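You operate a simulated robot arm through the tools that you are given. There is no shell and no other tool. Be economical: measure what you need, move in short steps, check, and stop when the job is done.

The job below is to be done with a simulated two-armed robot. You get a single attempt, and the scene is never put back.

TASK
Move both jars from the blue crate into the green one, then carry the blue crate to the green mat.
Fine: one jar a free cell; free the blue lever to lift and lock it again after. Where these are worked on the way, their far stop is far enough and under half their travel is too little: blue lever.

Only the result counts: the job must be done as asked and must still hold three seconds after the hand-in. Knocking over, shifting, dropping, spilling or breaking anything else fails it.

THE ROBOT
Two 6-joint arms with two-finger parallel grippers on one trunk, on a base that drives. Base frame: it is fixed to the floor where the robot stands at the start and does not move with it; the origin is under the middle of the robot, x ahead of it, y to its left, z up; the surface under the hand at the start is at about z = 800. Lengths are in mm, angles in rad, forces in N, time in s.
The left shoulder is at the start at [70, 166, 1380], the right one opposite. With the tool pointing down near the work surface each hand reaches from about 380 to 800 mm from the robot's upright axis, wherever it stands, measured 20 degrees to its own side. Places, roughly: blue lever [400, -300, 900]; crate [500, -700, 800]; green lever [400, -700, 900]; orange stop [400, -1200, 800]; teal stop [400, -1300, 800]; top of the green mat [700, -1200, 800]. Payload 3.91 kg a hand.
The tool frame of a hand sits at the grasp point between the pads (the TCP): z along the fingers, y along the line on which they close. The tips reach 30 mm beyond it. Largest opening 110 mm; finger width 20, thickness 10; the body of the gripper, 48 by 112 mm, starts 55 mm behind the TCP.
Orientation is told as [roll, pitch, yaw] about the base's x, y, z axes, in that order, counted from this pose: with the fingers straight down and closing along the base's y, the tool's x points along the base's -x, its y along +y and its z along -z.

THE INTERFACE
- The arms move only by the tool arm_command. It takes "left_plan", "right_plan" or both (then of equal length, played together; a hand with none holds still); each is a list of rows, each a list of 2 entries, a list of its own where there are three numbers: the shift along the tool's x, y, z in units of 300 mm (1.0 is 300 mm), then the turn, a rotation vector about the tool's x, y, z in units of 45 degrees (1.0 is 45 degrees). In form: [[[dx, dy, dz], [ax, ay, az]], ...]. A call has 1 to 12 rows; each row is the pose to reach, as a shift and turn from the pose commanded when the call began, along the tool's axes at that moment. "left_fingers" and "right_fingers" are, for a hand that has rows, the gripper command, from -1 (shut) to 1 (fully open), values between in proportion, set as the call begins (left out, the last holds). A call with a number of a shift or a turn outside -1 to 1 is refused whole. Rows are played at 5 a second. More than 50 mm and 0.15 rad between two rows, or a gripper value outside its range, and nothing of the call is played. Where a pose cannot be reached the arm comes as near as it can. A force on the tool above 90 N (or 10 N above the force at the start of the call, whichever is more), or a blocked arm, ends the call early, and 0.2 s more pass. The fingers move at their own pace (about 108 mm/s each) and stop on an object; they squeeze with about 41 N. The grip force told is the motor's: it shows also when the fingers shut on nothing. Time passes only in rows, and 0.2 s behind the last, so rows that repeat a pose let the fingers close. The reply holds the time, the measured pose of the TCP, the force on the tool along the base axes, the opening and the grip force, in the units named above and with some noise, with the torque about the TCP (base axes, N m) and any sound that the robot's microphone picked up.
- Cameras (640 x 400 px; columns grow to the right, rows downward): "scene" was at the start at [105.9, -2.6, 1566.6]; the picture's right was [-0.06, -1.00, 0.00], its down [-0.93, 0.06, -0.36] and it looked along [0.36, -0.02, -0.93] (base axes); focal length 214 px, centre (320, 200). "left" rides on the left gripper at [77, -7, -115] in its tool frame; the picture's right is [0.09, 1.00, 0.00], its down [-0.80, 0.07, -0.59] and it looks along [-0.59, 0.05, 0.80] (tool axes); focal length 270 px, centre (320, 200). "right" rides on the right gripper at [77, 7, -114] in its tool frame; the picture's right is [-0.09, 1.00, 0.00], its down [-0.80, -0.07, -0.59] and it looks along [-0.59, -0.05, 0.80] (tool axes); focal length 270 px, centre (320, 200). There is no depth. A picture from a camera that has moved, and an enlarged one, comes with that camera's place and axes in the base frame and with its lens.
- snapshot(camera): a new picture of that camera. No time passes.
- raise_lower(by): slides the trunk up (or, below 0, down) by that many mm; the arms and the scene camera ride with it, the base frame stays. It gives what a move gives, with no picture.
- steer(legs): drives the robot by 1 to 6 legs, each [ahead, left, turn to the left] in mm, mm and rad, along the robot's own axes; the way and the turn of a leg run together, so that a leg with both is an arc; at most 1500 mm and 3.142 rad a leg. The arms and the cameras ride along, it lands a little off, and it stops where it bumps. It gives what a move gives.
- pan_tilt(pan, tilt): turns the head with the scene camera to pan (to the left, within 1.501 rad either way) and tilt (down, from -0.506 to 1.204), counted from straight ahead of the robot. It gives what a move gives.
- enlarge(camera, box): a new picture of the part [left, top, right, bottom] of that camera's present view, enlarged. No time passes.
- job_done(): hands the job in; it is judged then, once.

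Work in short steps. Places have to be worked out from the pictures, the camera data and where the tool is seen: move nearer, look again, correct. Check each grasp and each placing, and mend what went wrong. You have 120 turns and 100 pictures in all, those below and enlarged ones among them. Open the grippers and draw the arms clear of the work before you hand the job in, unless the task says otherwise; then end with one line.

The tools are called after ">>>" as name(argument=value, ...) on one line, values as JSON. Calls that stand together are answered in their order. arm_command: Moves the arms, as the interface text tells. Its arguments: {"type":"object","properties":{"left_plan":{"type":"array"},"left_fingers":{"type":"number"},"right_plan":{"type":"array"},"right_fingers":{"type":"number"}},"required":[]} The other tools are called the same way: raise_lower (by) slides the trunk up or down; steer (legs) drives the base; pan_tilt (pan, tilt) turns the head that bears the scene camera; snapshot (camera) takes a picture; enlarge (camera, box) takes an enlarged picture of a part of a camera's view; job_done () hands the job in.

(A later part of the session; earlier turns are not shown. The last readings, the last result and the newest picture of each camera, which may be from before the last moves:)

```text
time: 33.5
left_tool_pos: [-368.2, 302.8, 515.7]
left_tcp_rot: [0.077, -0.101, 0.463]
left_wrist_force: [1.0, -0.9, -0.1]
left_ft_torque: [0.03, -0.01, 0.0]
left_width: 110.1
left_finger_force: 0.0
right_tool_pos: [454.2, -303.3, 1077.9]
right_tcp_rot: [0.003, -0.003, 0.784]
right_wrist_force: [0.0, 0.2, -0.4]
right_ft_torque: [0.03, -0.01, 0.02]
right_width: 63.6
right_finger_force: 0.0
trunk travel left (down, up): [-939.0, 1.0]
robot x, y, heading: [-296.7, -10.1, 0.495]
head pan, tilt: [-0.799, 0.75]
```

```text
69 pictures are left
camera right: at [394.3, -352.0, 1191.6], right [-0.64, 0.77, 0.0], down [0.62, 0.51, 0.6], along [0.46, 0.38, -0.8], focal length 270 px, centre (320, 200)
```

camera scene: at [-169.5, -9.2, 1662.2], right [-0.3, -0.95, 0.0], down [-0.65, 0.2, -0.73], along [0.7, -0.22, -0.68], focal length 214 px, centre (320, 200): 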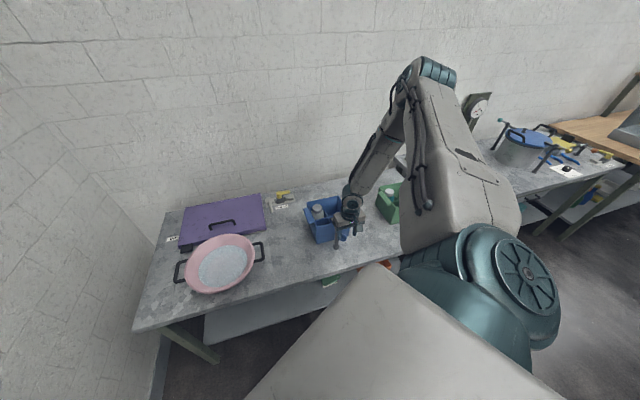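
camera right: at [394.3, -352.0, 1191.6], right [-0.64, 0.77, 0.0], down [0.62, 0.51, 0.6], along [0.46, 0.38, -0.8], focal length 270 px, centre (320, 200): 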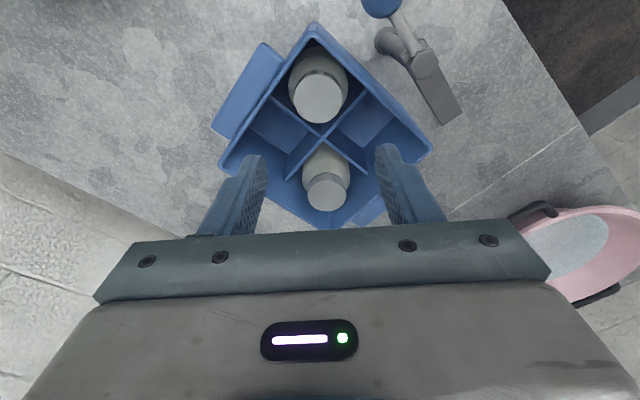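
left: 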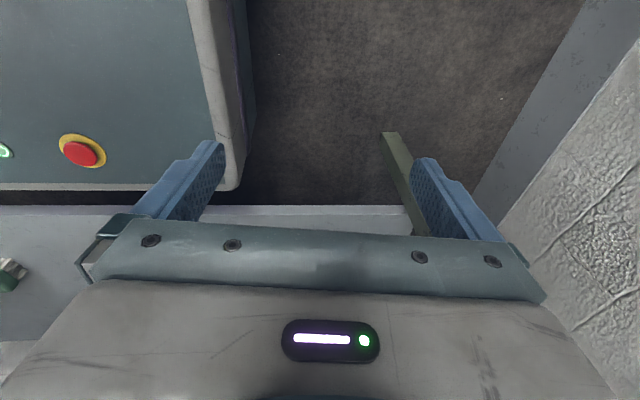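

Aligned within about 2 mm over cap A. I lower by the trunk to just above the rim and check.

>>> raise_lower(by=-112)

>>> snapshot(camera="right")

>>> enlarge(camera="scene", box=[280, 160, 420, 260])

```text
time: 34.9
left_tool_pos: [-368.0, 302.4, 406.2]
left_tcp_rot: [0.078, -0.101, 0.462]
left_wrist_force: [-0.1, -1.0, 0.6]
left_ft_torque: [-0.01, 0.03, 0.0]
left_width: 110.1
left_finger_force: 0.1
right_tool_pos: [454.7, -303.0, 965.8]
right_tcp_rot: [0.004, -0.002, 0.786]
right_wrist_force: [-0.1, 0.0, -0.6]
right_ft_torque: [0.01, -0.01, 0.03]
right_width: 64.0
right_finger_force: 0.0
trunk travel left (down, up): [-827.0, 113.0]
robot x, y, heading: [-293.7, -9.3, 0.495]
head pan, tilt: [-0.799, 0.75]
```

```text
68 pictures are left
camera right: at [394.3, -352.0, 1079.6], right [-0.64, 0.77, 0.0], down [0.62, 0.51, 0.6], along [0.46, 0.38, -0.8], focal length 270 px, centre (320, 200)
```

right: 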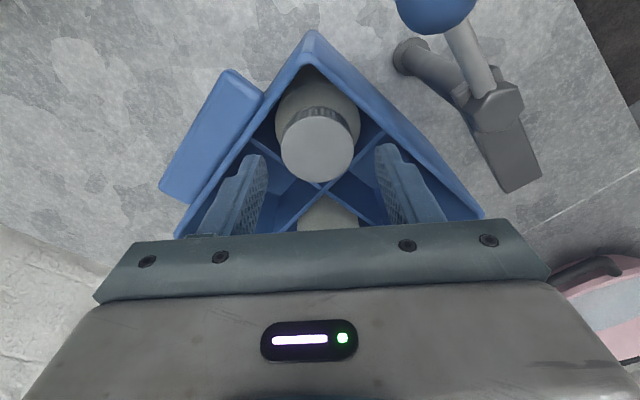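

```text
4.00 times, centred on (350, 210) of scene
camera zoom: at [-170.1, -9.6, 1550.4], right [-0.3, -0.95, 0.0], down [-0.65, 0.2, -0.73], along [0.7, -0.22, -0.68], focal length 858 px, centre (200, 160)
```

zoom: 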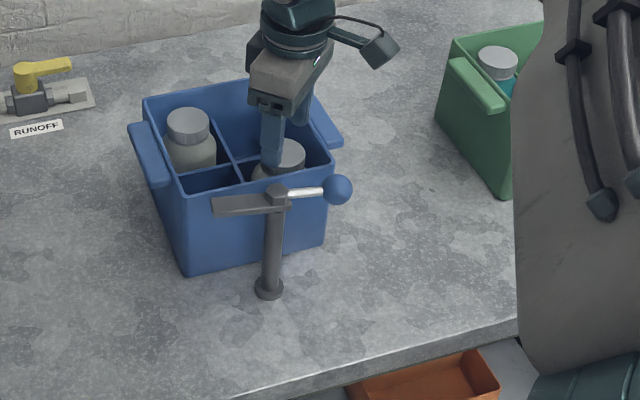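

Cap top triangulates to z≈921, centred, diameter ≈46. I lower to TCP ≈922 and grip the cap.

>>> raise_lower(by=-46)

>>> arm_command(right_plan=[[[0, 0, 0], [0, 0, 0]], [[0, 0, 0], [0, 0, 0]], [[0, 0, 0], [0, 0, 0]]], right_fingers=-1)

>>> snapshot(camera="right")

```text
time: 35.8
left_tool_pos: [-369.5, 303.8, 360.8]
left_tcp_rot: [0.072, -0.107, 0.464]
left_wrist_force: [0.7, 0.3, 0.6]
left_ft_torque: [-0.03, 0.01, 0.0]
left_width: 110.0
left_finger_force: 0.0
right_tool_pos: [451.2, -300.1, 930.0]
right_tcp_rot: [-0.009, -0.013, 0.786]
right_wrist_force: [8.9, -9.5, 72.1]
right_ft_torque: [1.62, 2.55, 0.14]
right_width: 58.0
right_finger_force: 0.1
trunk travel left (down, up): [-781.0, 159.0]
robot x, y, heading: [-292.0, -4.2, 0.493]
head pan, tilt: [-0.799, 0.75]
```

```text
time: 36.6
left_tool_pos: [-369.0, 303.4, 358.5]
left_tcp_rot: [0.07, -0.107, 0.465]
left_wrist_force: [0.6, 0.2, -0.9]
left_ft_torque: [0.0, 0.0, 0.02]
left_width: 110.0
left_finger_force: 0.1
right_tool_pos: [450.8, -299.6, 931.0]
right_tcp_rot: [-0.011, -0.014, 0.786]
right_wrist_force: [9.9, -3.4, 73.7]
right_ft_torque: [1.48, 2.28, -0.1]
right_width: 54.8
right_finger_force: 41.3
trunk travel left (down, up): [-781.0, 159.0]
robot x, y, heading: [-292.7, -9.5, 0.496]
head pan, tilt: [-0.799, 0.75]
```

```text
66 pictures are left
camera right: at [388.5, -348.2, 1043.9], right [-0.64, 0.77, -0.01], down [0.61, 0.51, 0.61], along [0.47, 0.38, -0.8], focal length 270 px, centre (320, 200)
```

right: 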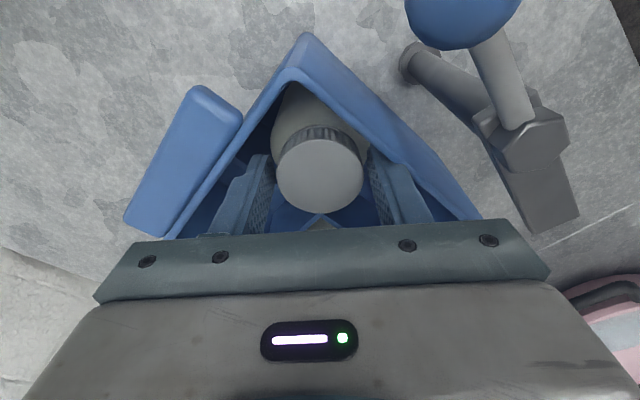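

Lowering met 72 N: the tips seem to have run onto the jar's shoulder (they stopped at 55 mm, cap is 46). I ease the fingers and go up about 14 mm.

>>> arm_command(right_plan=[[[0, 0, 0], [0, 0, 0]], [[0, 0, 0], [0, 0, 0]]], right_fingers=0.06)

>>> raise_lower(by=26)

>>> snapshot(camera="right")

```text
time: 37.2
left_tool_pos: [-370.6, 303.4, 357.8]
left_tcp_rot: [0.07, -0.107, 0.464]
left_wrist_force: [0.2, -0.1, -0.7]
left_ft_torque: [-0.06, 0.01, 0.01]
left_width: 109.9
left_finger_force: 0.0
right_tool_pos: [449.1, -298.5, 930.3]
right_tcp_rot: [-0.01, -0.013, 0.784]
right_wrist_force: [7.7, -4.4, 74.4]
right_ft_torque: [1.61, 2.52, 0.01]
right_width: 55.8
right_finger_force: 0.1
trunk travel left (down, up): [-781.0, 159.0]
robot x, y, heading: [-290.6, -8.5, 0.491]
head pan, tilt: [-0.799, 0.75]
```

```text
time: 37.9
left_tool_pos: [-368.2, 302.7, 384.7]
left_tcp_rot: [0.076, -0.102, 0.46]
left_wrist_force: [0.7, 0.0, -1.0]
left_ft_torque: [-0.03, -0.01, -0.02]
left_width: 109.9
left_finger_force: 0.0
right_tool_pos: [449.4, -301.6, 947.1]
right_tcp_rot: [0.002, -0.001, 0.785]
right_wrist_force: [-0.3, 0.9, 0.4]
right_ft_torque: [-0.01, -0.04, 0.0]
right_width: 58.6
right_finger_force: 0.0
trunk travel left (down, up): [-807.0, 133.0]
robot x, y, heading: [-296.5, -6.3, 0.49]
head pan, tilt: [-0.799, 0.75]
```

```text
65 pictures are left
camera right: at [391.0, -351.5, 1060.4], right [-0.64, 0.77, 0.0], down [0.62, 0.51, 0.6], along [0.46, 0.38, -0.8], focal length 270 px, centre (320, 200)
```

right: 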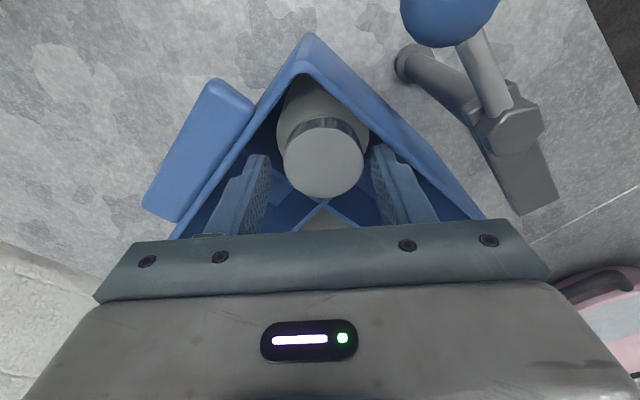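

The cap is centred between the fingers. I lower 12 mm (tips ≈16 mm below the cap top) and grip.

>>> raise_lower(by=-11)

>>> arm_command(right_plan=[[[0, 0, 0], [0, 0, 0]], [[0, 0, 0], [0, 0, 0]], [[0, 0, 0], [0, 0, 0]]], right_fingers=-1)

```text
time: 38.5
left_tool_pos: [-367.7, 303.1, 374.7]
left_tcp_rot: [0.076, -0.097, 0.463]
left_wrist_force: [0.3, -0.7, -0.9]
left_ft_torque: [0.02, -0.01, 0.01]
left_width: 110.0
left_finger_force: 0.0
right_tool_pos: [453.5, -301.5, 934.9]
right_tcp_rot: [0.002, -0.003, 0.784]
right_wrist_force: [-1.0, 0.9, 1.9]
right_ft_torque: [0.1, 0.12, 0.01]
right_width: 57.9
right_finger_force: 0.0
trunk travel left (down, up): [-796.0, 144.0]
robot x, y, heading: [-294.5, -10.8, 0.497]
head pan, tilt: [-0.799, 0.75]
```

```text
time: 39.3
left_tool_pos: [-368.4, 303.3, 374.3]
left_tcp_rot: [0.078, -0.098, 0.463]
left_wrist_force: [-0.2, 0.1, 0.3]
left_ft_torque: [-0.02, 0.05, -0.01]
left_width: 110.0
left_finger_force: 0.0
right_tool_pos: [453.7, -303.1, 934.6]
right_tcp_rot: [0.004, -0.002, 0.786]
right_wrist_force: [0.4, -0.9, 0.0]
right_ft_torque: [-0.05, -0.05, -0.01]
right_width: 53.2
right_finger_force: 41.1
trunk travel left (down, up): [-796.0, 144.0]
robot x, y, heading: [-297.4, -8.6, 0.494]
head pan, tilt: [-0.799, 0.75]
```

Grip at 53 mm. I lift 40 mm with the trunk and check.

>>> raise_lower(by=60)

>>> snapshot(camera="right")

```text
time: 40.3
left_tool_pos: [-367.7, 304.2, 435.5]
left_tcp_rot: [0.076, -0.099, 0.463]
left_wrist_force: [0.2, -0.3, -0.5]
left_ft_torque: [-0.02, 0.01, 0.01]
left_width: 109.9
left_finger_force: 0.0
right_tool_pos: [455.0, -303.2, 992.5]
right_tcp_rot: [0.003, -0.001, 0.785]
right_wrist_force: [0.5, -0.3, -2.4]
right_ft_torque: [0.03, 0.01, -0.02]
right_width: 53.3
right_finger_force: 41.8
trunk travel left (down, up): [-856.0, 84.0]
robot x, y, heading: [-294.1, -8.6, 0.489]
head pan, tilt: [-0.799, 0.75]
```

```text
64 pictures are left
camera right: at [395.0, -352.1, 1107.9], right [-0.64, 0.77, 0.0], down [0.62, 0.51, 0.6], along [0.46, 0.38, -0.8], focal length 270 px, centre (320, 200)
```

right: 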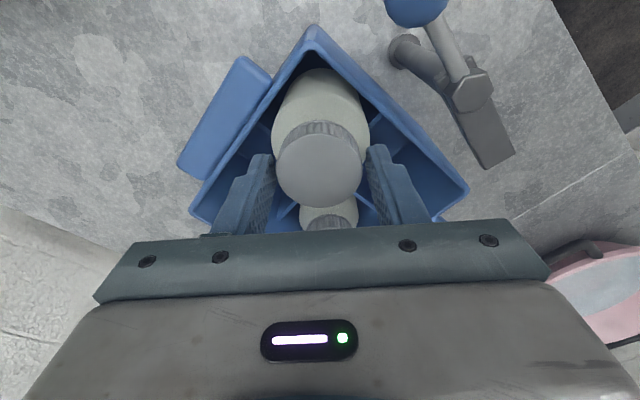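

Jar A hangs well in the grip (≈2.4 N). I lift it clear: trunk up 83 and arm up 60.

>>> raise_lower(by=83)

>>> arm_command(right_plan=[[[0, 0, -0.1], [0, 0, 0]], [[0, 0, -0.2], [0, 0, 0]], [[0, 0, -0.2], [0, 0, 0]]])

>>> steer(legs=[[-144, -278, 0]])

>>> snapshot(camera="right")

>>> snapshot(camera="scene")

```text
time: 41.5
left_tool_pos: [-367.1, 304.0, 518.3]
left_tcp_rot: [0.077, -0.099, 0.463]
left_wrist_force: [0.8, -0.7, -0.5]
left_ft_torque: [-0.03, -0.03, -0.04]
left_width: 109.9
left_finger_force: 0.1
right_tool_pos: [455.0, -302.2, 1075.7]
right_tcp_rot: [0.003, -0.002, 0.786]
right_wrist_force: [-0.2, -0.1, -2.6]
right_ft_torque: [0.03, 0.01, 0.01]
right_width: 53.3
right_finger_force: 41.3
trunk travel left (down, up): [-939.0, 1.0]
robot x, y, heading: [-295.5, -8.4, 0.492]
head pan, tilt: [-0.799, 0.75]
```

```text
time: 42.3
left_tool_pos: [-367.8, 303.6, 518.6]
left_tcp_rot: [0.078, -0.098, 0.462]
left_wrist_force: [0.3, -0.7, -0.2]
left_ft_torque: [-0.04, -0.01, 0.03]
left_width: 110.2
left_finger_force: 0.1
right_tool_pos: [455.4, -305.4, 1137.6]
right_tcp_rot: [0.004, 0.0, 0.784]
right_wrist_force: [0.3, 0.0, -2.5]
right_ft_torque: [-0.01, 0.02, 0.01]
right_width: 53.4
right_finger_force: 40.8
trunk travel left (down, up): [-939.0, 1.0]
robot x, y, heading: [-298.1, -8.8, 0.493]
head pan, tilt: [-0.799, 0.75]
```

```text
time: 44.4
left_tool_pos: [-362.8, -8.7, 517.0]
left_tcp_rot: [0.075, -0.098, 0.469]
left_wrist_force: [0.1, 0.2, 0.2]
left_ft_torque: [-0.04, 0.0, -0.01]
left_width: 110.2
left_finger_force: 0.1
right_tool_pos: [462.0, -613.3, 1137.5]
right_tcp_rot: [0.003, -0.002, 0.79]
right_wrist_force: [0.2, 0.5, -2.4]
right_ft_torque: [-0.02, 0.02, -0.04]
right_width: 53.1
right_finger_force: 41.1
trunk travel left (down, up): [-939.0, 1.0]
robot x, y, heading: [-287.7, -322.1, 0.5]
head pan, tilt: [-0.799, 0.75]
```

```text
63 pictures are left
camera right: at [402.1, -662.0, 1252.5], right [-0.65, 0.76, 0.0], down [0.61, 0.52, 0.59], along [0.45, 0.39, -0.8], focal length 270 px, centre (320, 200)
```

right: 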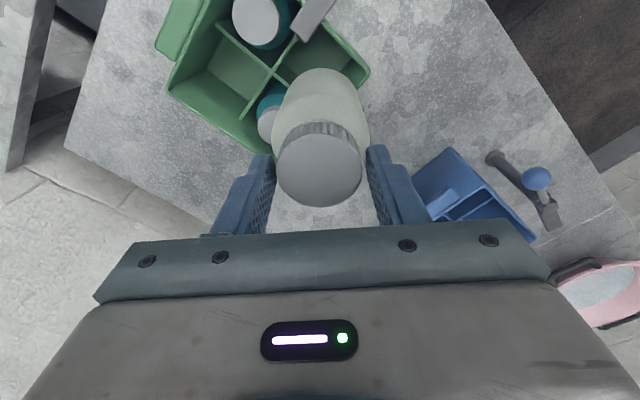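

```text
62 pictures are left
camera scene: at [-163.7, -319.8, 1662.3], right [-0.3, -0.96, 0.0], down [-0.65, 0.2, -0.73], along [0.7, -0.22, -0.68], focal length 214 px, centre (320, 200)
```

scene: 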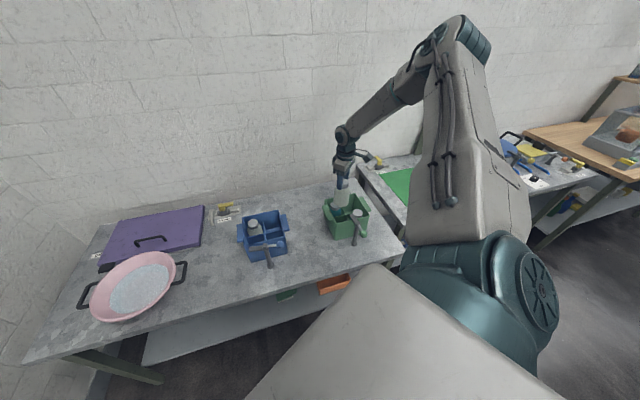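

The hand now carries jar A above the green crate. I enlarge the view to fix the cell's place.

>>> enlarge(camera="right", box=[150, 0, 390, 150])

>>> enlarge(camera="scene", box=[290, 140, 410, 260])

```text
2.67 times, centred on (270, 75) of right
camera zoom: at [402.1, -662.0, 1252.5], right [-0.65, 0.76, 0.0], down [0.61, 0.52, 0.59], along [0.45, 0.39, -0.8], focal length 721 px, centre (453, 533)
```

zoom: 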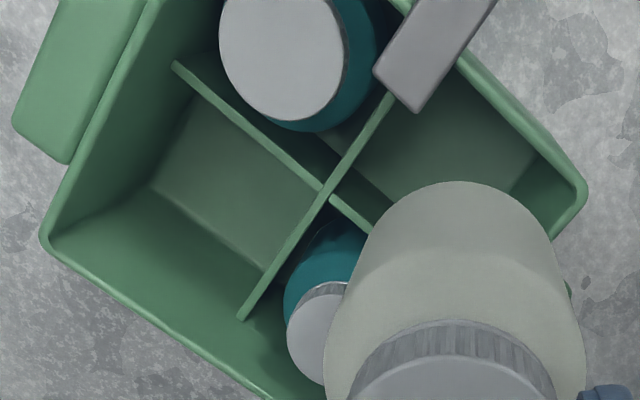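

```text
3.33 times, centred on (350, 200) of scene
camera zoom: at [-163.7, -319.8, 1662.3], right [-0.3, -0.96, 0.0], down [-0.65, 0.2, -0.73], along [0.7, -0.22, -0.68], focal length 715 px, centre (220, 200)
```

zoom: 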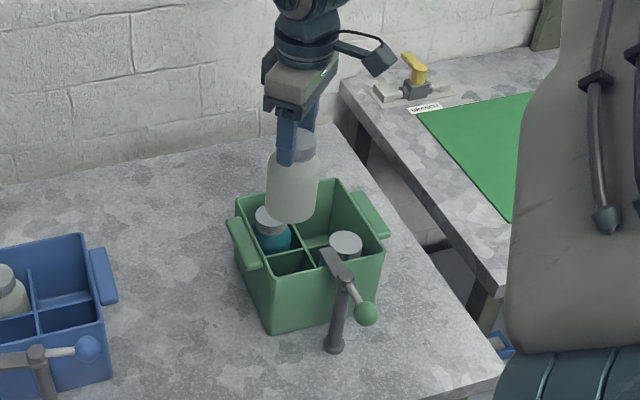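

Cell centre works out to about [454,-617] (crate x 416–580, y -742…-578; lever bar ends at x≈436, y≈-650). I correct xy and come down until the jar is just above the rim.

>>> arm_command(right_plan=[[[0.026, 0.012, 0.0], [0, 0, 0]], [[0.026, 0.012, 0.1], [0, 0, 0]], [[0.026, 0.012, 0.19], [0, 0, 0]], [[0.026, 0.012, 0.19], [0, 0, 0]]])

>>> enlarge(camera="right", box=[150, 0, 390, 150])

>>> enlarge(camera="scene", box=[310, 150, 390, 250])

```text
time: 45.4
left_tool_pos: [-363.8, -10.8, 519.4]
left_tcp_rot: [0.077, -0.101, 0.466]
left_wrist_force: [0.3, -0.8, -0.4]
left_ft_torque: [0.01, 0.03, -0.01]
left_width: 109.8
left_finger_force: 0.0
right_tool_pos: [454.8, -618.8, 1080.2]
right_tcp_rot: [0.005, -0.004, 0.788]
right_wrist_force: [-0.7, -0.8, -2.6]
right_ft_torque: [0.02, -0.01, 0.01]
right_width: 52.8
right_finger_force: 41.1
trunk travel left (down, up): [-939.0, 1.0]
robot x, y, heading: [-284.2, -323.3, 0.498]
head pan, tilt: [-0.799, 0.75]
```

```text
2.67 times, centred on (270, 75) of right
camera zoom: at [394.4, -668.5, 1194.2], right [-0.65, 0.76, 0.0], down [0.61, 0.52, 0.6], along [0.45, 0.39, -0.8], focal length 721 px, centre (453, 533)
```

zoom: 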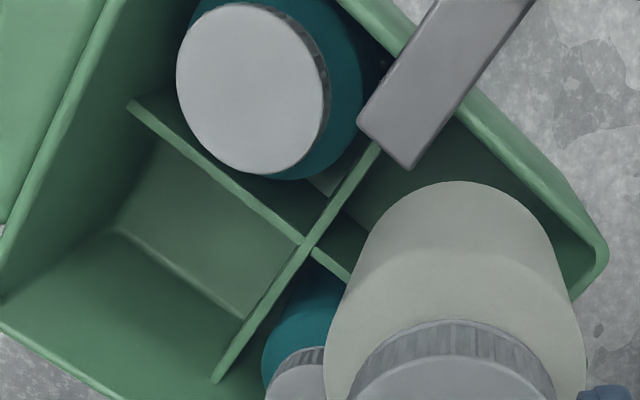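

```text
4.00 times, centred on (350, 200) of scene
camera zoom: at [-164.8, -324.3, 1662.4], right [-0.3, -0.95, 0.0], down [-0.65, 0.2, -0.73], along [0.7, -0.22, -0.68], focal length 858 px, centre (200, 200)
```

zoom: 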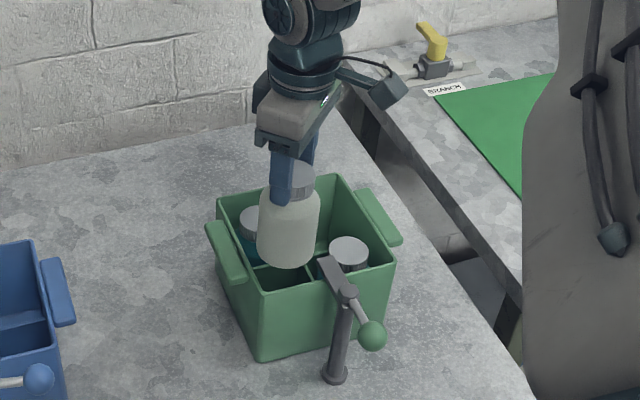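

The dividers sit lower than I took (z≈870), giving the cell centre ≈[457,-619]. I nudge 2 mm and lower by the trunk past the bar, watching the force.

>>> arm_command(right_plan=[[[-0.008, -0.003, 0.0], [0, 0, 0]], [[-0.008, -0.003, 0], [0, 0, 0]]])

>>> raise_lower(by=-70)

>>> enlarge(camera="scene", box=[310, 150, 390, 250])

>>> snapshot(camera="right")

```text
time: 46.0
left_tool_pos: [-362.8, -10.5, 517.3]
left_tcp_rot: [0.076, -0.099, 0.467]
left_wrist_force: [1.1, -0.3, -1.1]
left_ft_torque: [0.0, 0.0, 0.02]
left_width: 109.8
left_finger_force: 0.0
right_tool_pos: [455.7, -616.1, 1079.3]
right_tcp_rot: [0.004, -0.002, 0.791]
right_wrist_force: [0.3, -0.2, -2.3]
right_ft_torque: [0.0, 0.0, -0.02]
right_width: 53.0
right_finger_force: 41.2
trunk travel left (down, up): [-939.0, 1.0]
robot x, y, heading: [-286.1, -319.3, 0.497]
head pan, tilt: [-0.799, 0.75]
```

```text
time: 47.1
left_tool_pos: [-363.2, -10.1, 447.3]
left_tcp_rot: [0.077, -0.099, 0.467]
left_wrist_force: [0.3, 0.0, 0.0]
left_ft_torque: [0.0, 0.02, 0.0]
left_width: 109.8
left_finger_force: 0.1
right_tool_pos: [456.0, -616.2, 1009.3]
right_tcp_rot: [0.004, -0.002, 0.79]
right_wrist_force: [0.1, 0.1, -2.7]
right_ft_torque: [0.01, 0.0, 0.04]
right_width: 53.2
right_finger_force: 41.7
trunk travel left (down, up): [-869.0, 71.0]
robot x, y, heading: [-285.5, -325.6, 0.496]
head pan, tilt: [-0.799, 0.75]
```

```text
4.00 times, centred on (350, 200) of scene
camera zoom: at [-163.6, -323.0, 1592.3], right [-0.3, -0.96, 0.0], down [-0.65, 0.2, -0.73], along [0.7, -0.22, -0.68], focal length 858 px, centre (200, 200)
```

zoom: 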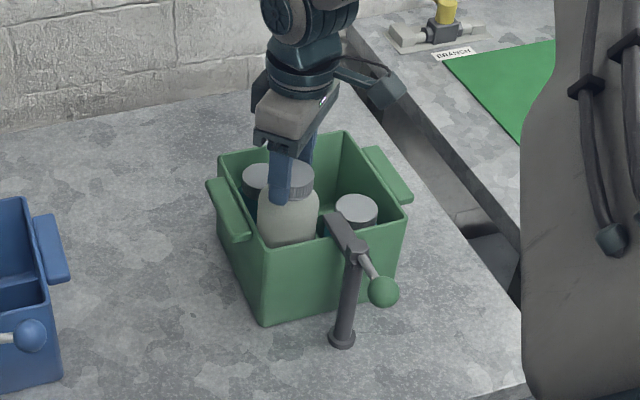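

```text
56 pictures are left
camera right: at [396.8, -666.6, 1123.7], right [-0.65, 0.76, 0.0], down [0.61, 0.52, 0.6], along [0.45, 0.39, -0.8], focal length 270 px, centre (320, 200)
```

right: 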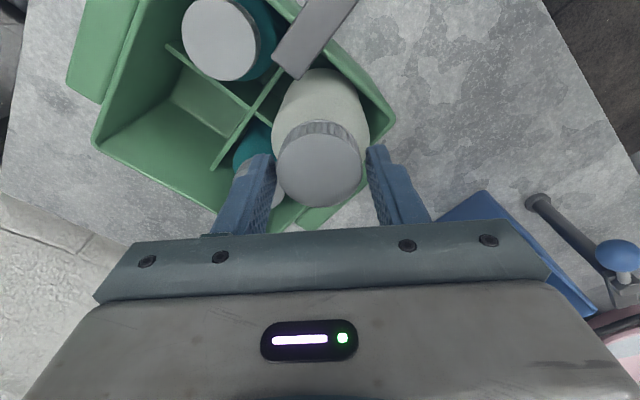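

The jar goes in without contact. I lower to just above the bottom, then settle.

>>> raise_lower(by=-66)

>>> raise_lower(by=-8)

```text
time: 48.1
left_tool_pos: [-363.1, -11.0, 382.0]
left_tcp_rot: [0.078, -0.099, 0.468]
left_wrist_force: [-0.4, -0.5, -0.5]
left_ft_torque: [-0.01, 0.0, -0.01]
left_width: 110.0
left_finger_force: 0.1
right_tool_pos: [455.8, -616.5, 943.6]
right_tcp_rot: [0.002, -0.003, 0.792]
right_wrist_force: [-0.3, -0.7, -2.3]
right_ft_torque: [-0.01, -0.01, -0.01]
right_width: 53.1
right_finger_force: 41.4
trunk travel left (down, up): [-803.0, 137.0]
robot x, y, heading: [-286.0, -323.5, 0.5]
head pan, tilt: [-0.799, 0.75]
```

```text
time: 48.7
left_tool_pos: [-364.3, -10.5, 374.7]
left_tcp_rot: [0.077, -0.098, 0.467]
left_wrist_force: [-0.6, -0.9, -0.3]
left_ft_torque: [0.03, -0.01, 0.02]
left_width: 110.0
left_finger_force: 0.1
right_tool_pos: [456.1, -616.7, 935.7]
right_tcp_rot: [0.003, -0.002, 0.79]
right_wrist_force: [-0.9, 0.2, -2.5]
right_ft_torque: [0.0, -0.01, 0.0]
right_width: 52.8
right_finger_force: 41.0
trunk travel left (down, up): [-795.0, 145.0]
robot x, y, heading: [-286.4, -324.5, 0.497]
head pan, tilt: [-0.799, 0.75]
```

Still hanging by its weight; 3 mm more.

>>> raise_lower(by=-3)

```text
time: 49.2
left_tool_pos: [-364.0, -9.9, 371.1]
left_tcp_rot: [0.074, -0.1, 0.468]
left_wrist_force: [-0.5, -0.1, 1.0]
left_ft_torque: [0.02, -0.01, 0.01]
left_width: 110.1
left_finger_force: 0.1
right_tool_pos: [454.5, -617.3, 934.3]
right_tcp_rot: [0.0, -0.002, 0.791]
right_wrist_force: [-0.3, -1.0, 10.9]
right_ft_torque: [-0.43, -0.23, -0.07]
right_width: 53.0
right_finger_force: 40.9
trunk travel left (down, up): [-792.0, 148.0]
robot x, y, heading: [-288.5, -320.7, 0.499]
head pan, tilt: [-0.799, 0.75]
```

Contact with the bottom (10.9 N). I open modestly to 64 mm and rise.

>>> arm_command(right_plan=[[[0, 0, 0], [0, 0, 0]], [[0, 0, 0], [0, 0, 0]]], right_fingers=0.14)

>>> raise_lower(by=147)

>>> snapshot(camera="right")

```text
time: 49.8
left_tool_pos: [-363.4, -9.4, 369.5]
left_tcp_rot: [0.076, -0.099, 0.47]
left_wrist_force: [0.6, 0.2, 0.7]
left_ft_torque: [-0.04, -0.03, 0.01]
left_width: 110.1
left_finger_force: 0.0
right_tool_pos: [456.3, -617.0, 933.3]
right_tcp_rot: [0.003, -0.002, 0.79]
right_wrist_force: [0.2, 0.0, -0.4]
right_ft_torque: [0.01, -0.01, 0.01]
right_width: 62.4
right_finger_force: 0.0
trunk travel left (down, up): [-792.0, 148.0]
robot x, y, heading: [-285.3, -322.6, 0.496]
head pan, tilt: [-0.799, 0.75]
```

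```text
time: 51.6
left_tool_pos: [-364.4, -10.6, 518.2]
left_tcp_rot: [0.076, -0.099, 0.468]
left_wrist_force: [1.2, 0.0, -0.7]
left_ft_torque: [0.01, 0.01, 0.02]
left_width: 110.0
left_finger_force: 0.1
right_tool_pos: [456.2, -616.7, 1080.2]
right_tcp_rot: [0.004, -0.002, 0.789]
right_wrist_force: [0.2, -0.2, 0.9]
right_ft_torque: [0.0, 0.01, 0.01]
right_width: 62.8
right_finger_force: 0.0
trunk travel left (down, up): [-939.0, 1.0]
robot x, y, heading: [-290.7, -322.8, 0.502]
head pan, tilt: [-0.799, 0.75]
```

```text
55 pictures are left
camera right: at [396.4, -666.5, 1193.9], right [-0.65, 0.76, 0.0], down [0.61, 0.52, 0.6], along [0.45, 0.39, -0.8], focal length 270 px, centre (320, 200)
```

right: 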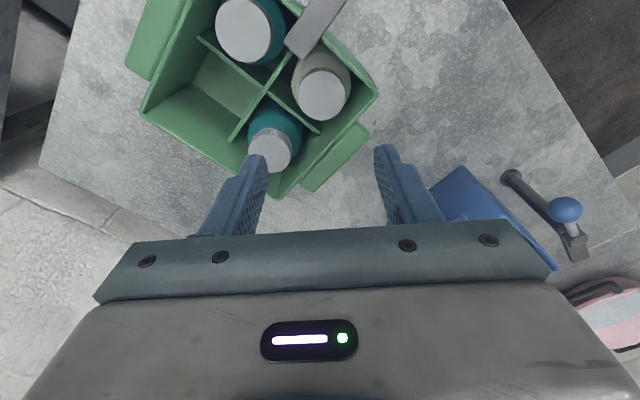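

Jar A stands in its cell, lever and other jars untouched. I drive back to jar B, near [535,-222].

>>> steer(legs=[[237, 309, 0]])

>>> snapshot(camera="right")

```text
time: 54.0
left_tool_pos: [-298.3, 373.2, 518.7]
left_tcp_rot: [0.08, -0.1, 0.461]
left_wrist_force: [0.9, 0.1, 0.0]
left_ft_torque: [0.03, 0.0, -0.03]
left_width: 110.1
left_finger_force: 0.0
right_tool_pos: [518.1, -239.1, 1078.9]
right_tcp_rot: [0.003, -0.002, 0.784]
right_wrist_force: [0.0, -0.1, -0.1]
right_ft_torque: [0.05, -0.02, 0.01]
right_width: 62.7
right_finger_force: 0.1
trunk travel left (down, up): [-939.0, 1.0]
robot x, y, heading: [-224.3, 60.2, 0.487]
head pan, tilt: [-0.799, 0.75]
```

```text
54 pictures are left
camera right: at [458.6, -288.2, 1193.4], right [-0.64, 0.77, 0.0], down [0.62, 0.51, 0.6], along [0.46, 0.39, -0.8], focal length 270 px, centre (320, 200)
```

right: 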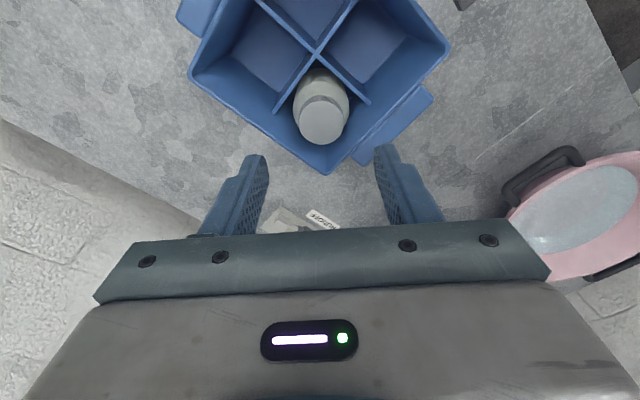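

Cap B at [535.5,-221.6]. I centre over it and lower to near the rim.

>>> arm_command(right_plan=[[[-0.041, 0, 0], [0, 0, 0]], [[-0.082, 0, 0], [0, 0, 0]], [[-0.082, 0, 0], [0, 0, 0]]], right_fingers=0.14)

>>> raise_lower(by=-118)

>>> snapshot(camera="right")

```text
time: 54.8
left_tool_pos: [-297.7, 373.7, 518.5]
left_tcp_rot: [0.076, -0.099, 0.461]
left_wrist_force: [0.1, -0.4, 1.6]
left_ft_torque: [-0.03, 0.01, 0.03]
left_width: 109.9
left_finger_force: 0.0
right_tool_pos: [535.6, -219.6, 1078.4]
right_tcp_rot: [0.001, -0.004, 0.783]
right_wrist_force: [-0.7, 0.0, 0.6]
right_ft_torque: [0.04, -0.02, -0.04]
right_width: 62.8
right_finger_force: 0.0
trunk travel left (down, up): [-939.0, 1.0]
robot x, y, heading: [-224.2, 60.9, 0.49]
head pan, tilt: [-0.799, 0.75]
```

```text
time: 56.3
left_tool_pos: [-296.6, 373.3, 399.4]
left_tcp_rot: [0.076, -0.1, 0.462]
left_wrist_force: [0.3, 0.1, 0.1]
left_ft_torque: [0.02, 0.01, 0.02]
left_width: 110.2
left_finger_force: 0.1
right_tool_pos: [535.6, -219.7, 961.4]
right_tcp_rot: [0.001, -0.002, 0.785]
right_wrist_force: [-0.8, 0.2, 0.0]
right_ft_torque: [0.01, 0.03, 0.0]
right_width: 62.6
right_finger_force: 0.0
trunk travel left (down, up): [-821.0, 119.0]
robot x, y, heading: [-223.9, 63.8, 0.493]
head pan, tilt: [-0.799, 0.75]
```

```text
53 pictures are left
camera right: at [475.5, -268.8, 1074.9], right [-0.64, 0.77, 0.0], down [0.62, 0.51, 0.6], along [0.46, 0.38, -0.8], focal length 270 px, centre (320, 200)
```

right: 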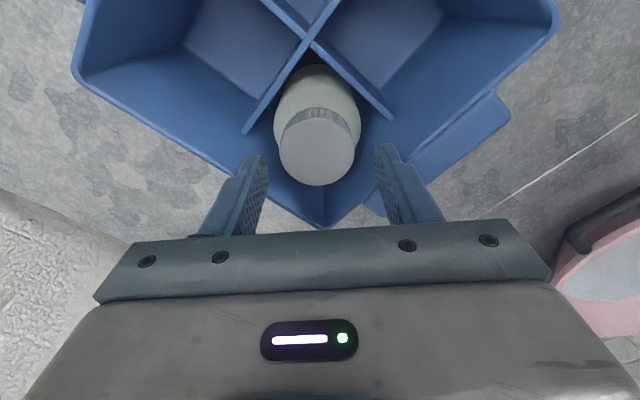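

Centred within 2 mm. I nudge, lower to TCP ≈935 and grip.

>>> arm_command(right_plan=[[[0, -0.006, 0], [0, 0, 0]], [[0, -0.006, 0], [0, 0, 0]]])

>>> raise_lower(by=-26)

>>> arm_command(right_plan=[[[0, 0, 0], [0, 0, 0]], [[0, 0, 0], [0, 0, 0]], [[0, 0, 0], [0, 0, 0]]], right_fingers=-1)

>>> raise_lower(by=60)

```text
time: 56.9
left_tool_pos: [-297.1, 373.9, 399.8]
left_tcp_rot: [0.076, -0.1, 0.462]
left_wrist_force: [-0.7, -0.6, -0.1]
left_ft_torque: [0.0, 0.02, 0.0]
left_width: 109.8
left_finger_force: 0.1
right_tool_pos: [537.4, -220.9, 961.0]
right_tcp_rot: [0.002, -0.003, 0.783]
right_wrist_force: [0.0, -0.5, -0.7]
right_ft_torque: [-0.02, 0.02, -0.02]
right_width: 62.5
right_finger_force: 0.1
trunk travel left (down, up): [-821.0, 119.0]
robot x, y, heading: [-223.9, 53.6, 0.496]
head pan, tilt: [-0.799, 0.75]
```

```text
time: 57.6
left_tool_pos: [-297.3, 373.1, 373.2]
left_tcp_rot: [0.077, -0.102, 0.459]
left_wrist_force: [-0.4, -0.6, -0.8]
left_ft_torque: [0.01, 0.02, -0.01]
left_width: 110.2
left_finger_force: 0.0
right_tool_pos: [535.7, -218.3, 934.4]
right_tcp_rot: [0.002, -0.002, 0.784]
right_wrist_force: [0.6, 0.9, -0.2]
right_ft_torque: [0.0, 0.02, 0.03]
right_width: 62.6
right_finger_force: 0.0
trunk travel left (down, up): [-795.0, 145.0]
robot x, y, heading: [-222.6, 58.3, 0.492]
head pan, tilt: [-0.799, 0.75]
```

```text
time: 58.4
left_tool_pos: [-296.5, 374.9, 373.3]
left_tcp_rot: [0.077, -0.1, 0.462]
left_wrist_force: [0.2, -0.4, 0.5]
left_ft_torque: [0.01, 0.02, 0.0]
left_width: 110.0
left_finger_force: 0.0
right_tool_pos: [536.5, -219.2, 934.8]
right_tcp_rot: [0.002, -0.005, 0.783]
right_wrist_force: [0.0, -0.2, 1.8]
right_ft_torque: [0.01, 0.06, -0.01]
right_width: 52.4
right_finger_force: 40.7
trunk travel left (down, up): [-795.0, 145.0]
robot x, y, heading: [-223.7, 64.0, 0.491]
head pan, tilt: [-0.799, 0.75]
```

```text
time: 59.4
left_tool_pos: [-296.5, 373.8, 433.8]
left_tcp_rot: [0.077, -0.098, 0.461]
left_wrist_force: [-0.6, -0.8, -1.1]
left_ft_torque: [0.02, -0.02, 0.0]
left_width: 110.0
left_finger_force: 0.1
right_tool_pos: [537.4, -221.0, 993.3]
right_tcp_rot: [0.003, -0.001, 0.784]
right_wrist_force: [-0.3, 0.9, -2.6]
right_ft_torque: [-0.05, 0.03, 0.0]
right_width: 52.8
right_finger_force: 41.0
trunk travel left (down, up): [-855.0, 85.0]
robot x, y, heading: [-221.4, 61.4, 0.492]
head pan, tilt: [-0.799, 0.75]
```

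Jar B is held (-2.6 N). I lift it high and drive toward the green crate's free far-right cell, near [536,-700].

>>> raise_lower(by=84)

>>> arm_command(right_plan=[[[0, 0, -0.1], [0, 0, 0]], [[0, 0, -0.2], [0, 0, 0]], [[0, 0, -0.2], [0, 0, 0]]])

>>> steer(legs=[[-227, -423, 0]])

>>> snapshot(camera="right")

```text
time: 60.6
left_tool_pos: [-297.4, 374.6, 517.2]
left_tcp_rot: [0.077, -0.098, 0.461]
left_wrist_force: [0.0, -0.5, 0.5]
left_ft_torque: [-0.01, -0.02, 0.02]
left_width: 110.3
left_finger_force: 0.1
right_tool_pos: [536.2, -220.6, 1078.3]
right_tcp_rot: [0.004, -0.001, 0.785]
right_wrist_force: [0.0, -0.4, -1.7]
right_ft_torque: [-0.01, 0.03, 0.0]
right_width: 52.5
right_finger_force: 41.3
trunk travel left (down, up): [-939.0, 1.0]
robot x, y, heading: [-224.4, 60.1, 0.489]
head pan, tilt: [-0.799, 0.75]
```

```text
time: 61.4
left_tool_pos: [-296.8, 373.9, 517.9]
left_tcp_rot: [0.077, -0.097, 0.461]
left_wrist_force: [-0.5, 0.1, 0.2]
left_ft_torque: [0.01, -0.01, 0.02]
left_width: 110.0
left_finger_force: 0.1
right_tool_pos: [538.3, -220.5, 1137.3]
right_tcp_rot: [0.005, -0.001, 0.784]
right_wrist_force: [-0.1, 0.4, -2.1]
right_ft_torque: [-0.03, -0.03, -0.03]
right_width: 52.3
right_finger_force: 41.0
trunk travel left (down, up): [-939.0, 1.0]
robot x, y, heading: [-229.0, 61.5, 0.489]
head pan, tilt: [-0.799, 0.75]
```

```text
time: 64.3
left_tool_pos: [-287.3, -112.2, 517.6]
left_tcp_rot: [0.075, -0.098, 0.45]
left_wrist_force: [0.2, -0.1, 0.8]
left_ft_torque: [0.02, -0.01, -0.04]
left_width: 109.9
left_finger_force: 0.1
right_tool_pos: [540.7, -713.7, 1140.3]
right_tcp_rot: [0.002, 0.0, 0.775]
right_wrist_force: [0.2, 1.0, -2.5]
right_ft_torque: [0.03, 0.02, 0.03]
right_width: 52.2
right_finger_force: 41.3
trunk travel left (down, up): [-939.0, 1.0]
robot x, y, heading: [-217.4, -424.8, 0.48]
head pan, tilt: [-0.799, 0.75]
```

```text
52 pictures are left
camera right: at [480.2, -762.5, 1253.3], right [-0.63, 0.77, 0.0], down [0.62, 0.51, 0.6], along [0.46, 0.38, -0.8], focal length 270 px, centre (320, 200)
```

right: 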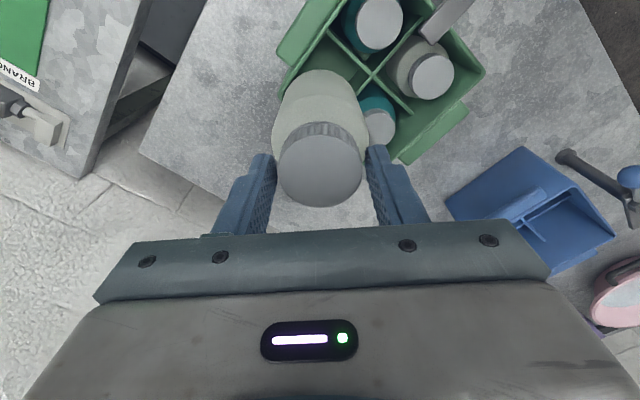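

Positions agree. I shift to [537,-700] and lower 58 mm to just above the rim.

>>> arm_command(right_plan=[[[-0.023, 0.043, 0], [0, 0, 0]], [[-0.023, 0.043, 0.1], [0, 0, 0]], [[-0.023, 0.043, 0.19], [0, 0, 0]], [[-0.023, 0.043, 0.19], [0, 0, 0]]])

>>> enlarge(camera="scene", box=[290, 130, 410, 230])

>>> enlarge(camera="right", box=[200, 0, 440, 150])

```text
time: 65.3
left_tool_pos: [-288.2, -112.5, 519.2]
left_tcp_rot: [0.078, -0.098, 0.449]
left_wrist_force: [-0.4, 0.4, 0.0]
left_ft_torque: [-0.01, -0.02, 0.07]
left_width: 110.0
left_finger_force: 0.0
right_tool_pos: [534.2, -704.0, 1082.7]
right_tcp_rot: [0.002, -0.003, 0.772]
right_wrist_force: [0.1, 0.5, -3.1]
right_ft_torque: [0.02, -0.01, -0.02]
right_width: 52.6
right_finger_force: 40.6
trunk travel left (down, up): [-939.0, 1.0]
robot x, y, heading: [-216.4, -429.7, 0.481]
head pan, tilt: [-0.799, 0.75]
```

```text
4.00 times, centred on (350, 180) of scene
camera zoom: at [-94.1, -428.0, 1662.3], right [-0.31, -0.95, 0.0], down [-0.65, 0.21, -0.73], along [0.69, -0.23, -0.68], focal length 858 px, centre (200, 280)
```

zoom: 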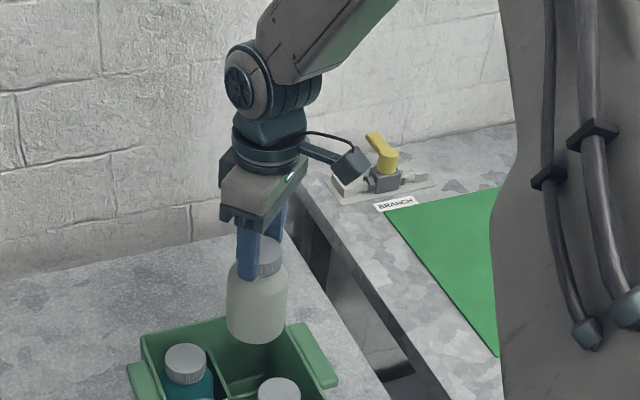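

```text
2.67 times, centred on (320, 75) of right
camera zoom: at [473.8, -751.6, 1196.8], right [-0.63, 0.77, 0.0], down [0.62, 0.51, 0.6], along [0.46, 0.38, -0.8], focal length 721 px, centre (320, 533)
```

zoom: 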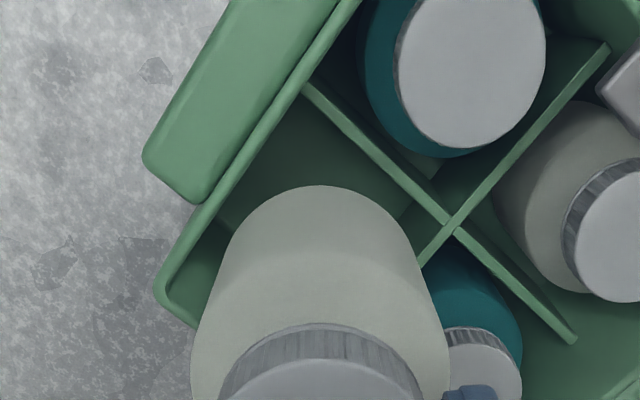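

Cell spans x 502–574, y -738…-660, centre [538,-699]. I nudge 5 mm and lower 75, then look.

>>> arm_command(right_plan=[[[-0.017, 0.003, 0], [0, 0, 0]], [[-0.017, 0.003, 0], [0, 0, 0]]])

>>> raise_lower(by=-60)

>>> snapshot(camera="right")

```text
time: 65.9
left_tool_pos: [-289.5, -112.9, 517.3]
left_tcp_rot: [0.078, -0.1, 0.449]
left_wrist_force: [0.2, 0.3, -0.7]
left_ft_torque: [-0.01, -0.02, 0.02]
left_width: 110.2
left_finger_force: 0.0
right_tool_pos: [537.6, -698.5, 1083.4]
right_tcp_rot: [0.003, -0.002, 0.774]
right_wrist_force: [-0.2, -0.3, -2.0]
right_ft_torque: [-0.03, -0.02, 0.03]
right_width: 52.4
right_finger_force: 41.3
trunk travel left (down, up): [-939.0, 1.0]
robot x, y, heading: [-216.0, -425.1, 0.482]
head pan, tilt: [-0.799, 0.75]
```

```text
time: 66.9
left_tool_pos: [-288.2, -112.7, 458.5]
left_tcp_rot: [0.078, -0.1, 0.452]
left_wrist_force: [-0.2, 0.7, 0.0]
left_ft_torque: [0.0, 0.0, 0.03]
left_width: 109.9
left_finger_force: 0.0
right_tool_pos: [538.0, -698.0, 1023.2]
right_tcp_rot: [0.003, 0.0, 0.773]
right_wrist_force: [-0.1, 0.2, -2.7]
right_ft_torque: [0.01, 0.0, -0.04]
right_width: 52.3
right_finger_force: 41.5
trunk travel left (down, up): [-879.0, 61.0]
robot x, y, heading: [-217.0, -426.4, 0.481]
head pan, tilt: [-0.799, 0.75]
```

```text
49 pictures are left
camera right: at [477.5, -747.3, 1137.5], right [-0.63, 0.77, 0.0], down [0.62, 0.51, 0.6], along [0.46, 0.38, -0.8], focal length 270 px, centre (320, 200)
```

right: 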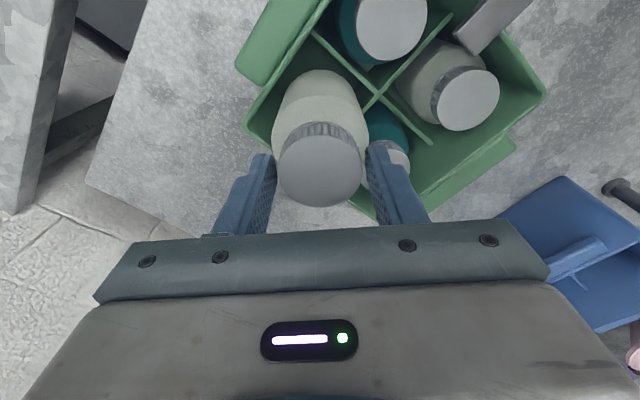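

No contact and well placed. I lower to near the bottom.

>>> raise_lower(by=-80)

>>> raise_lower(by=-10)

```text
time: 68.1
left_tool_pos: [-288.0, -111.5, 377.3]
left_tcp_rot: [0.076, -0.1, 0.451]
left_wrist_force: [0.2, -0.7, -0.1]
left_ft_torque: [0.01, 0.0, 0.0]
left_width: 109.9
left_finger_force: 0.2
right_tool_pos: [538.2, -698.4, 943.4]
right_tcp_rot: [0.003, -0.001, 0.772]
right_wrist_force: [-0.5, 0.2, -2.3]
right_ft_torque: [0.01, 0.02, -0.01]
right_width: 52.3
right_finger_force: 40.2
trunk travel left (down, up): [-799.0, 141.0]
robot x, y, heading: [-217.8, -425.1, 0.48]
head pan, tilt: [-0.799, 0.75]
```

```text
time: 68.7
left_tool_pos: [-288.3, -111.4, 367.3]
left_tcp_rot: [0.074, -0.101, 0.45]
left_wrist_force: [-0.6, 0.3, 0.5]
left_ft_torque: [-0.04, -0.01, 0.03]
left_width: 110.0
left_finger_force: 0.0
right_tool_pos: [535.9, -696.9, 935.7]
right_tcp_rot: [-0.002, -0.003, 0.773]
right_wrist_force: [-2.9, -1.8, 13.2]
right_ft_torque: [-0.07, 0.49, 0.1]
right_width: 52.3
right_finger_force: 41.5
trunk travel left (down, up): [-789.0, 151.0]
robot x, y, heading: [-219.0, -427.6, 0.484]
head pan, tilt: [-0.799, 0.75]
```

The jar rests on the bottom. I release to 64 mm and rise.

>>> arm_command(right_plan=[[[0, 0, 0], [0, 0, 0]], [[0, 0, 0], [0, 0, 0]]], right_fingers=0.14)

>>> raise_lower(by=150)

>>> snapshot(camera="right")

```text
time: 69.2
left_tool_pos: [-287.8, -111.0, 367.2]
left_tcp_rot: [0.077, -0.1, 0.451]
left_wrist_force: [0.2, -0.5, -0.2]
left_ft_torque: [-0.03, -0.02, -0.01]
left_width: 110.1
left_finger_force: 0.1
right_tool_pos: [537.2, -699.1, 934.5]
right_tcp_rot: [0.002, -0.001, 0.772]
right_wrist_force: [-0.6, -0.2, -0.3]
right_ft_torque: [-0.01, -0.01, 0.02]
right_width: 62.4
right_finger_force: 0.1
trunk travel left (down, up): [-789.0, 151.0]
robot x, y, heading: [-218.7, -427.8, 0.475]
head pan, tilt: [-0.799, 0.75]
```

```text
time: 71.0
left_tool_pos: [-288.4, -112.6, 518.0]
left_tcp_rot: [0.077, -0.099, 0.45]
left_wrist_force: [0.0, 0.2, -0.4]
left_ft_torque: [0.0, 0.03, -0.01]
left_width: 110.0
left_finger_force: 0.1
right_tool_pos: [537.8, -697.3, 1083.2]
right_tcp_rot: [0.005, -0.002, 0.772]
right_wrist_force: [0.0, 0.7, -0.6]
right_ft_torque: [-0.04, -0.01, -0.01]
right_width: 62.7
right_finger_force: 0.1
trunk travel left (down, up): [-939.0, 1.0]
robot x, y, heading: [-218.4, -431.4, 0.483]
head pan, tilt: [-0.799, 0.75]
```

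```text
48 pictures are left
camera right: at [477.2, -747.2, 1197.6], right [-0.63, 0.77, 0.0], down [0.62, 0.51, 0.6], along [0.46, 0.38, -0.8], focal length 270 px, centre (320, 200)
```

right: 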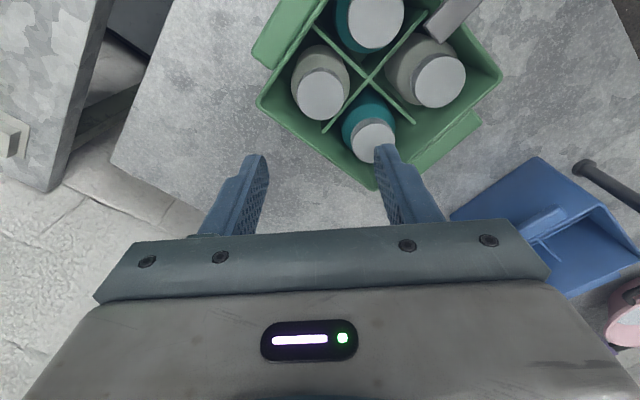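

All four jars stand in the green crate, one per cell. Now I return to the empty blue crate; I plan to grip its central divider with the right hand.

>>> steer(legs=[[161, 393, 0]])

>>> snapshot(camera="right")

```text
time: 73.6
left_tool_pos: [-317.4, 314.0, 518.4]
left_tcp_rot: [0.079, -0.1, 0.437]
left_wrist_force: [0.7, -0.1, -0.2]
left_ft_torque: [0.01, 0.03, 0.0]
left_width: 109.9
left_finger_force: 0.2
right_tool_pos: [501.6, -284.2, 1082.7]
right_tcp_rot: [0.003, -0.003, 0.761]
right_wrist_force: [0.4, -0.8, 0.5]
right_ft_torque: [0.03, 0.01, -0.02]
right_width: 62.6
right_finger_force: 0.1
trunk travel left (down, up): [-939.0, 1.0]
robot x, y, heading: [-252.8, -3.6, 0.472]
head pan, tilt: [-0.799, 0.75]
```

```text
47 pictures are left
camera right: at [439.7, -331.6, 1197.0], right [-0.62, 0.78, 0.0], down [0.63, 0.5, 0.6], along [0.46, 0.37, -0.8], focal length 270 px, centre (320, 200)
```

right: 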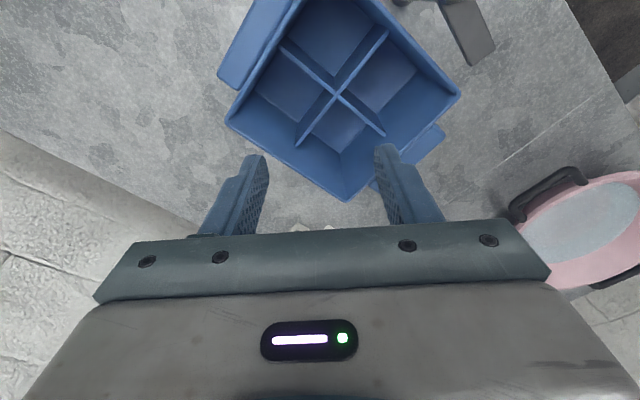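

The crossing of the dividers is near [493,-262]. I turn the hand to yaw ≈1.55 (closing along x) and move over the divider just right of the crossing.

>>> arm_command(right_plan=[[[0.001, 0.005, 0], [0, 0, -0.167]], [[0.002, 0.01, 0], [0, 0, -0.334]], [[0.003, 0.016, 0], [0, 0, -0.5]], [[0.004, 0.022, 0], [0, 0, -0.667]], [[0.005, 0.028, 0], [0, 0, -0.834]], [[0.006, 0.033, 0], [0, 0, -1.0]], [[0.006, 0.033, 0], [0, 0, -1.0]]], right_fingers=-0.2)

>>> snapshot(camera="right")

```text
time: 75.2
left_tool_pos: [-317.4, 314.5, 518.8]
left_tcp_rot: [0.079, -0.099, 0.438]
left_wrist_force: [-0.1, 0.4, -0.8]
left_ft_torque: [-0.03, 0.02, -0.01]
left_width: 109.7
left_finger_force: 0.1
right_tool_pos: [493.0, -276.9, 1083.9]
right_tcp_rot: [0.001, -0.006, 1.548]
right_wrist_force: [0.2, -0.3, -0.4]
right_ft_torque: [0.0, -0.02, -0.01]
right_width: 44.2
right_finger_force: 0.1
trunk travel left (down, up): [-939.0, 1.0]
robot x, y, heading: [-248.1, -2.3, 0.465]
head pan, tilt: [-0.799, 0.75]
```

```text
46 pictures are left
camera right: at [483.4, -352.3, 1198.4], right [-0.99, 0.11, 0.0], down [0.09, 0.8, 0.6], along [0.07, 0.59, -0.8], focal length 270 px, centre (320, 200)
```

right: 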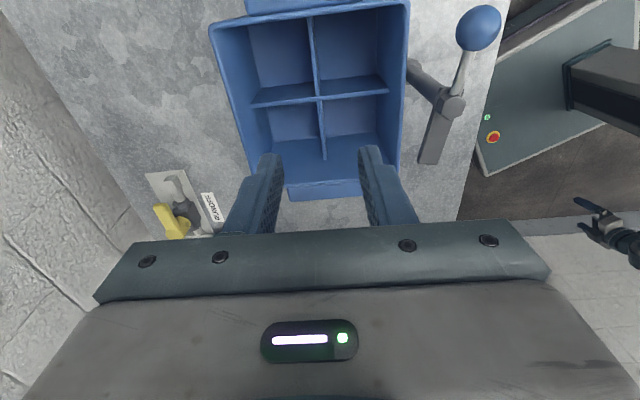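

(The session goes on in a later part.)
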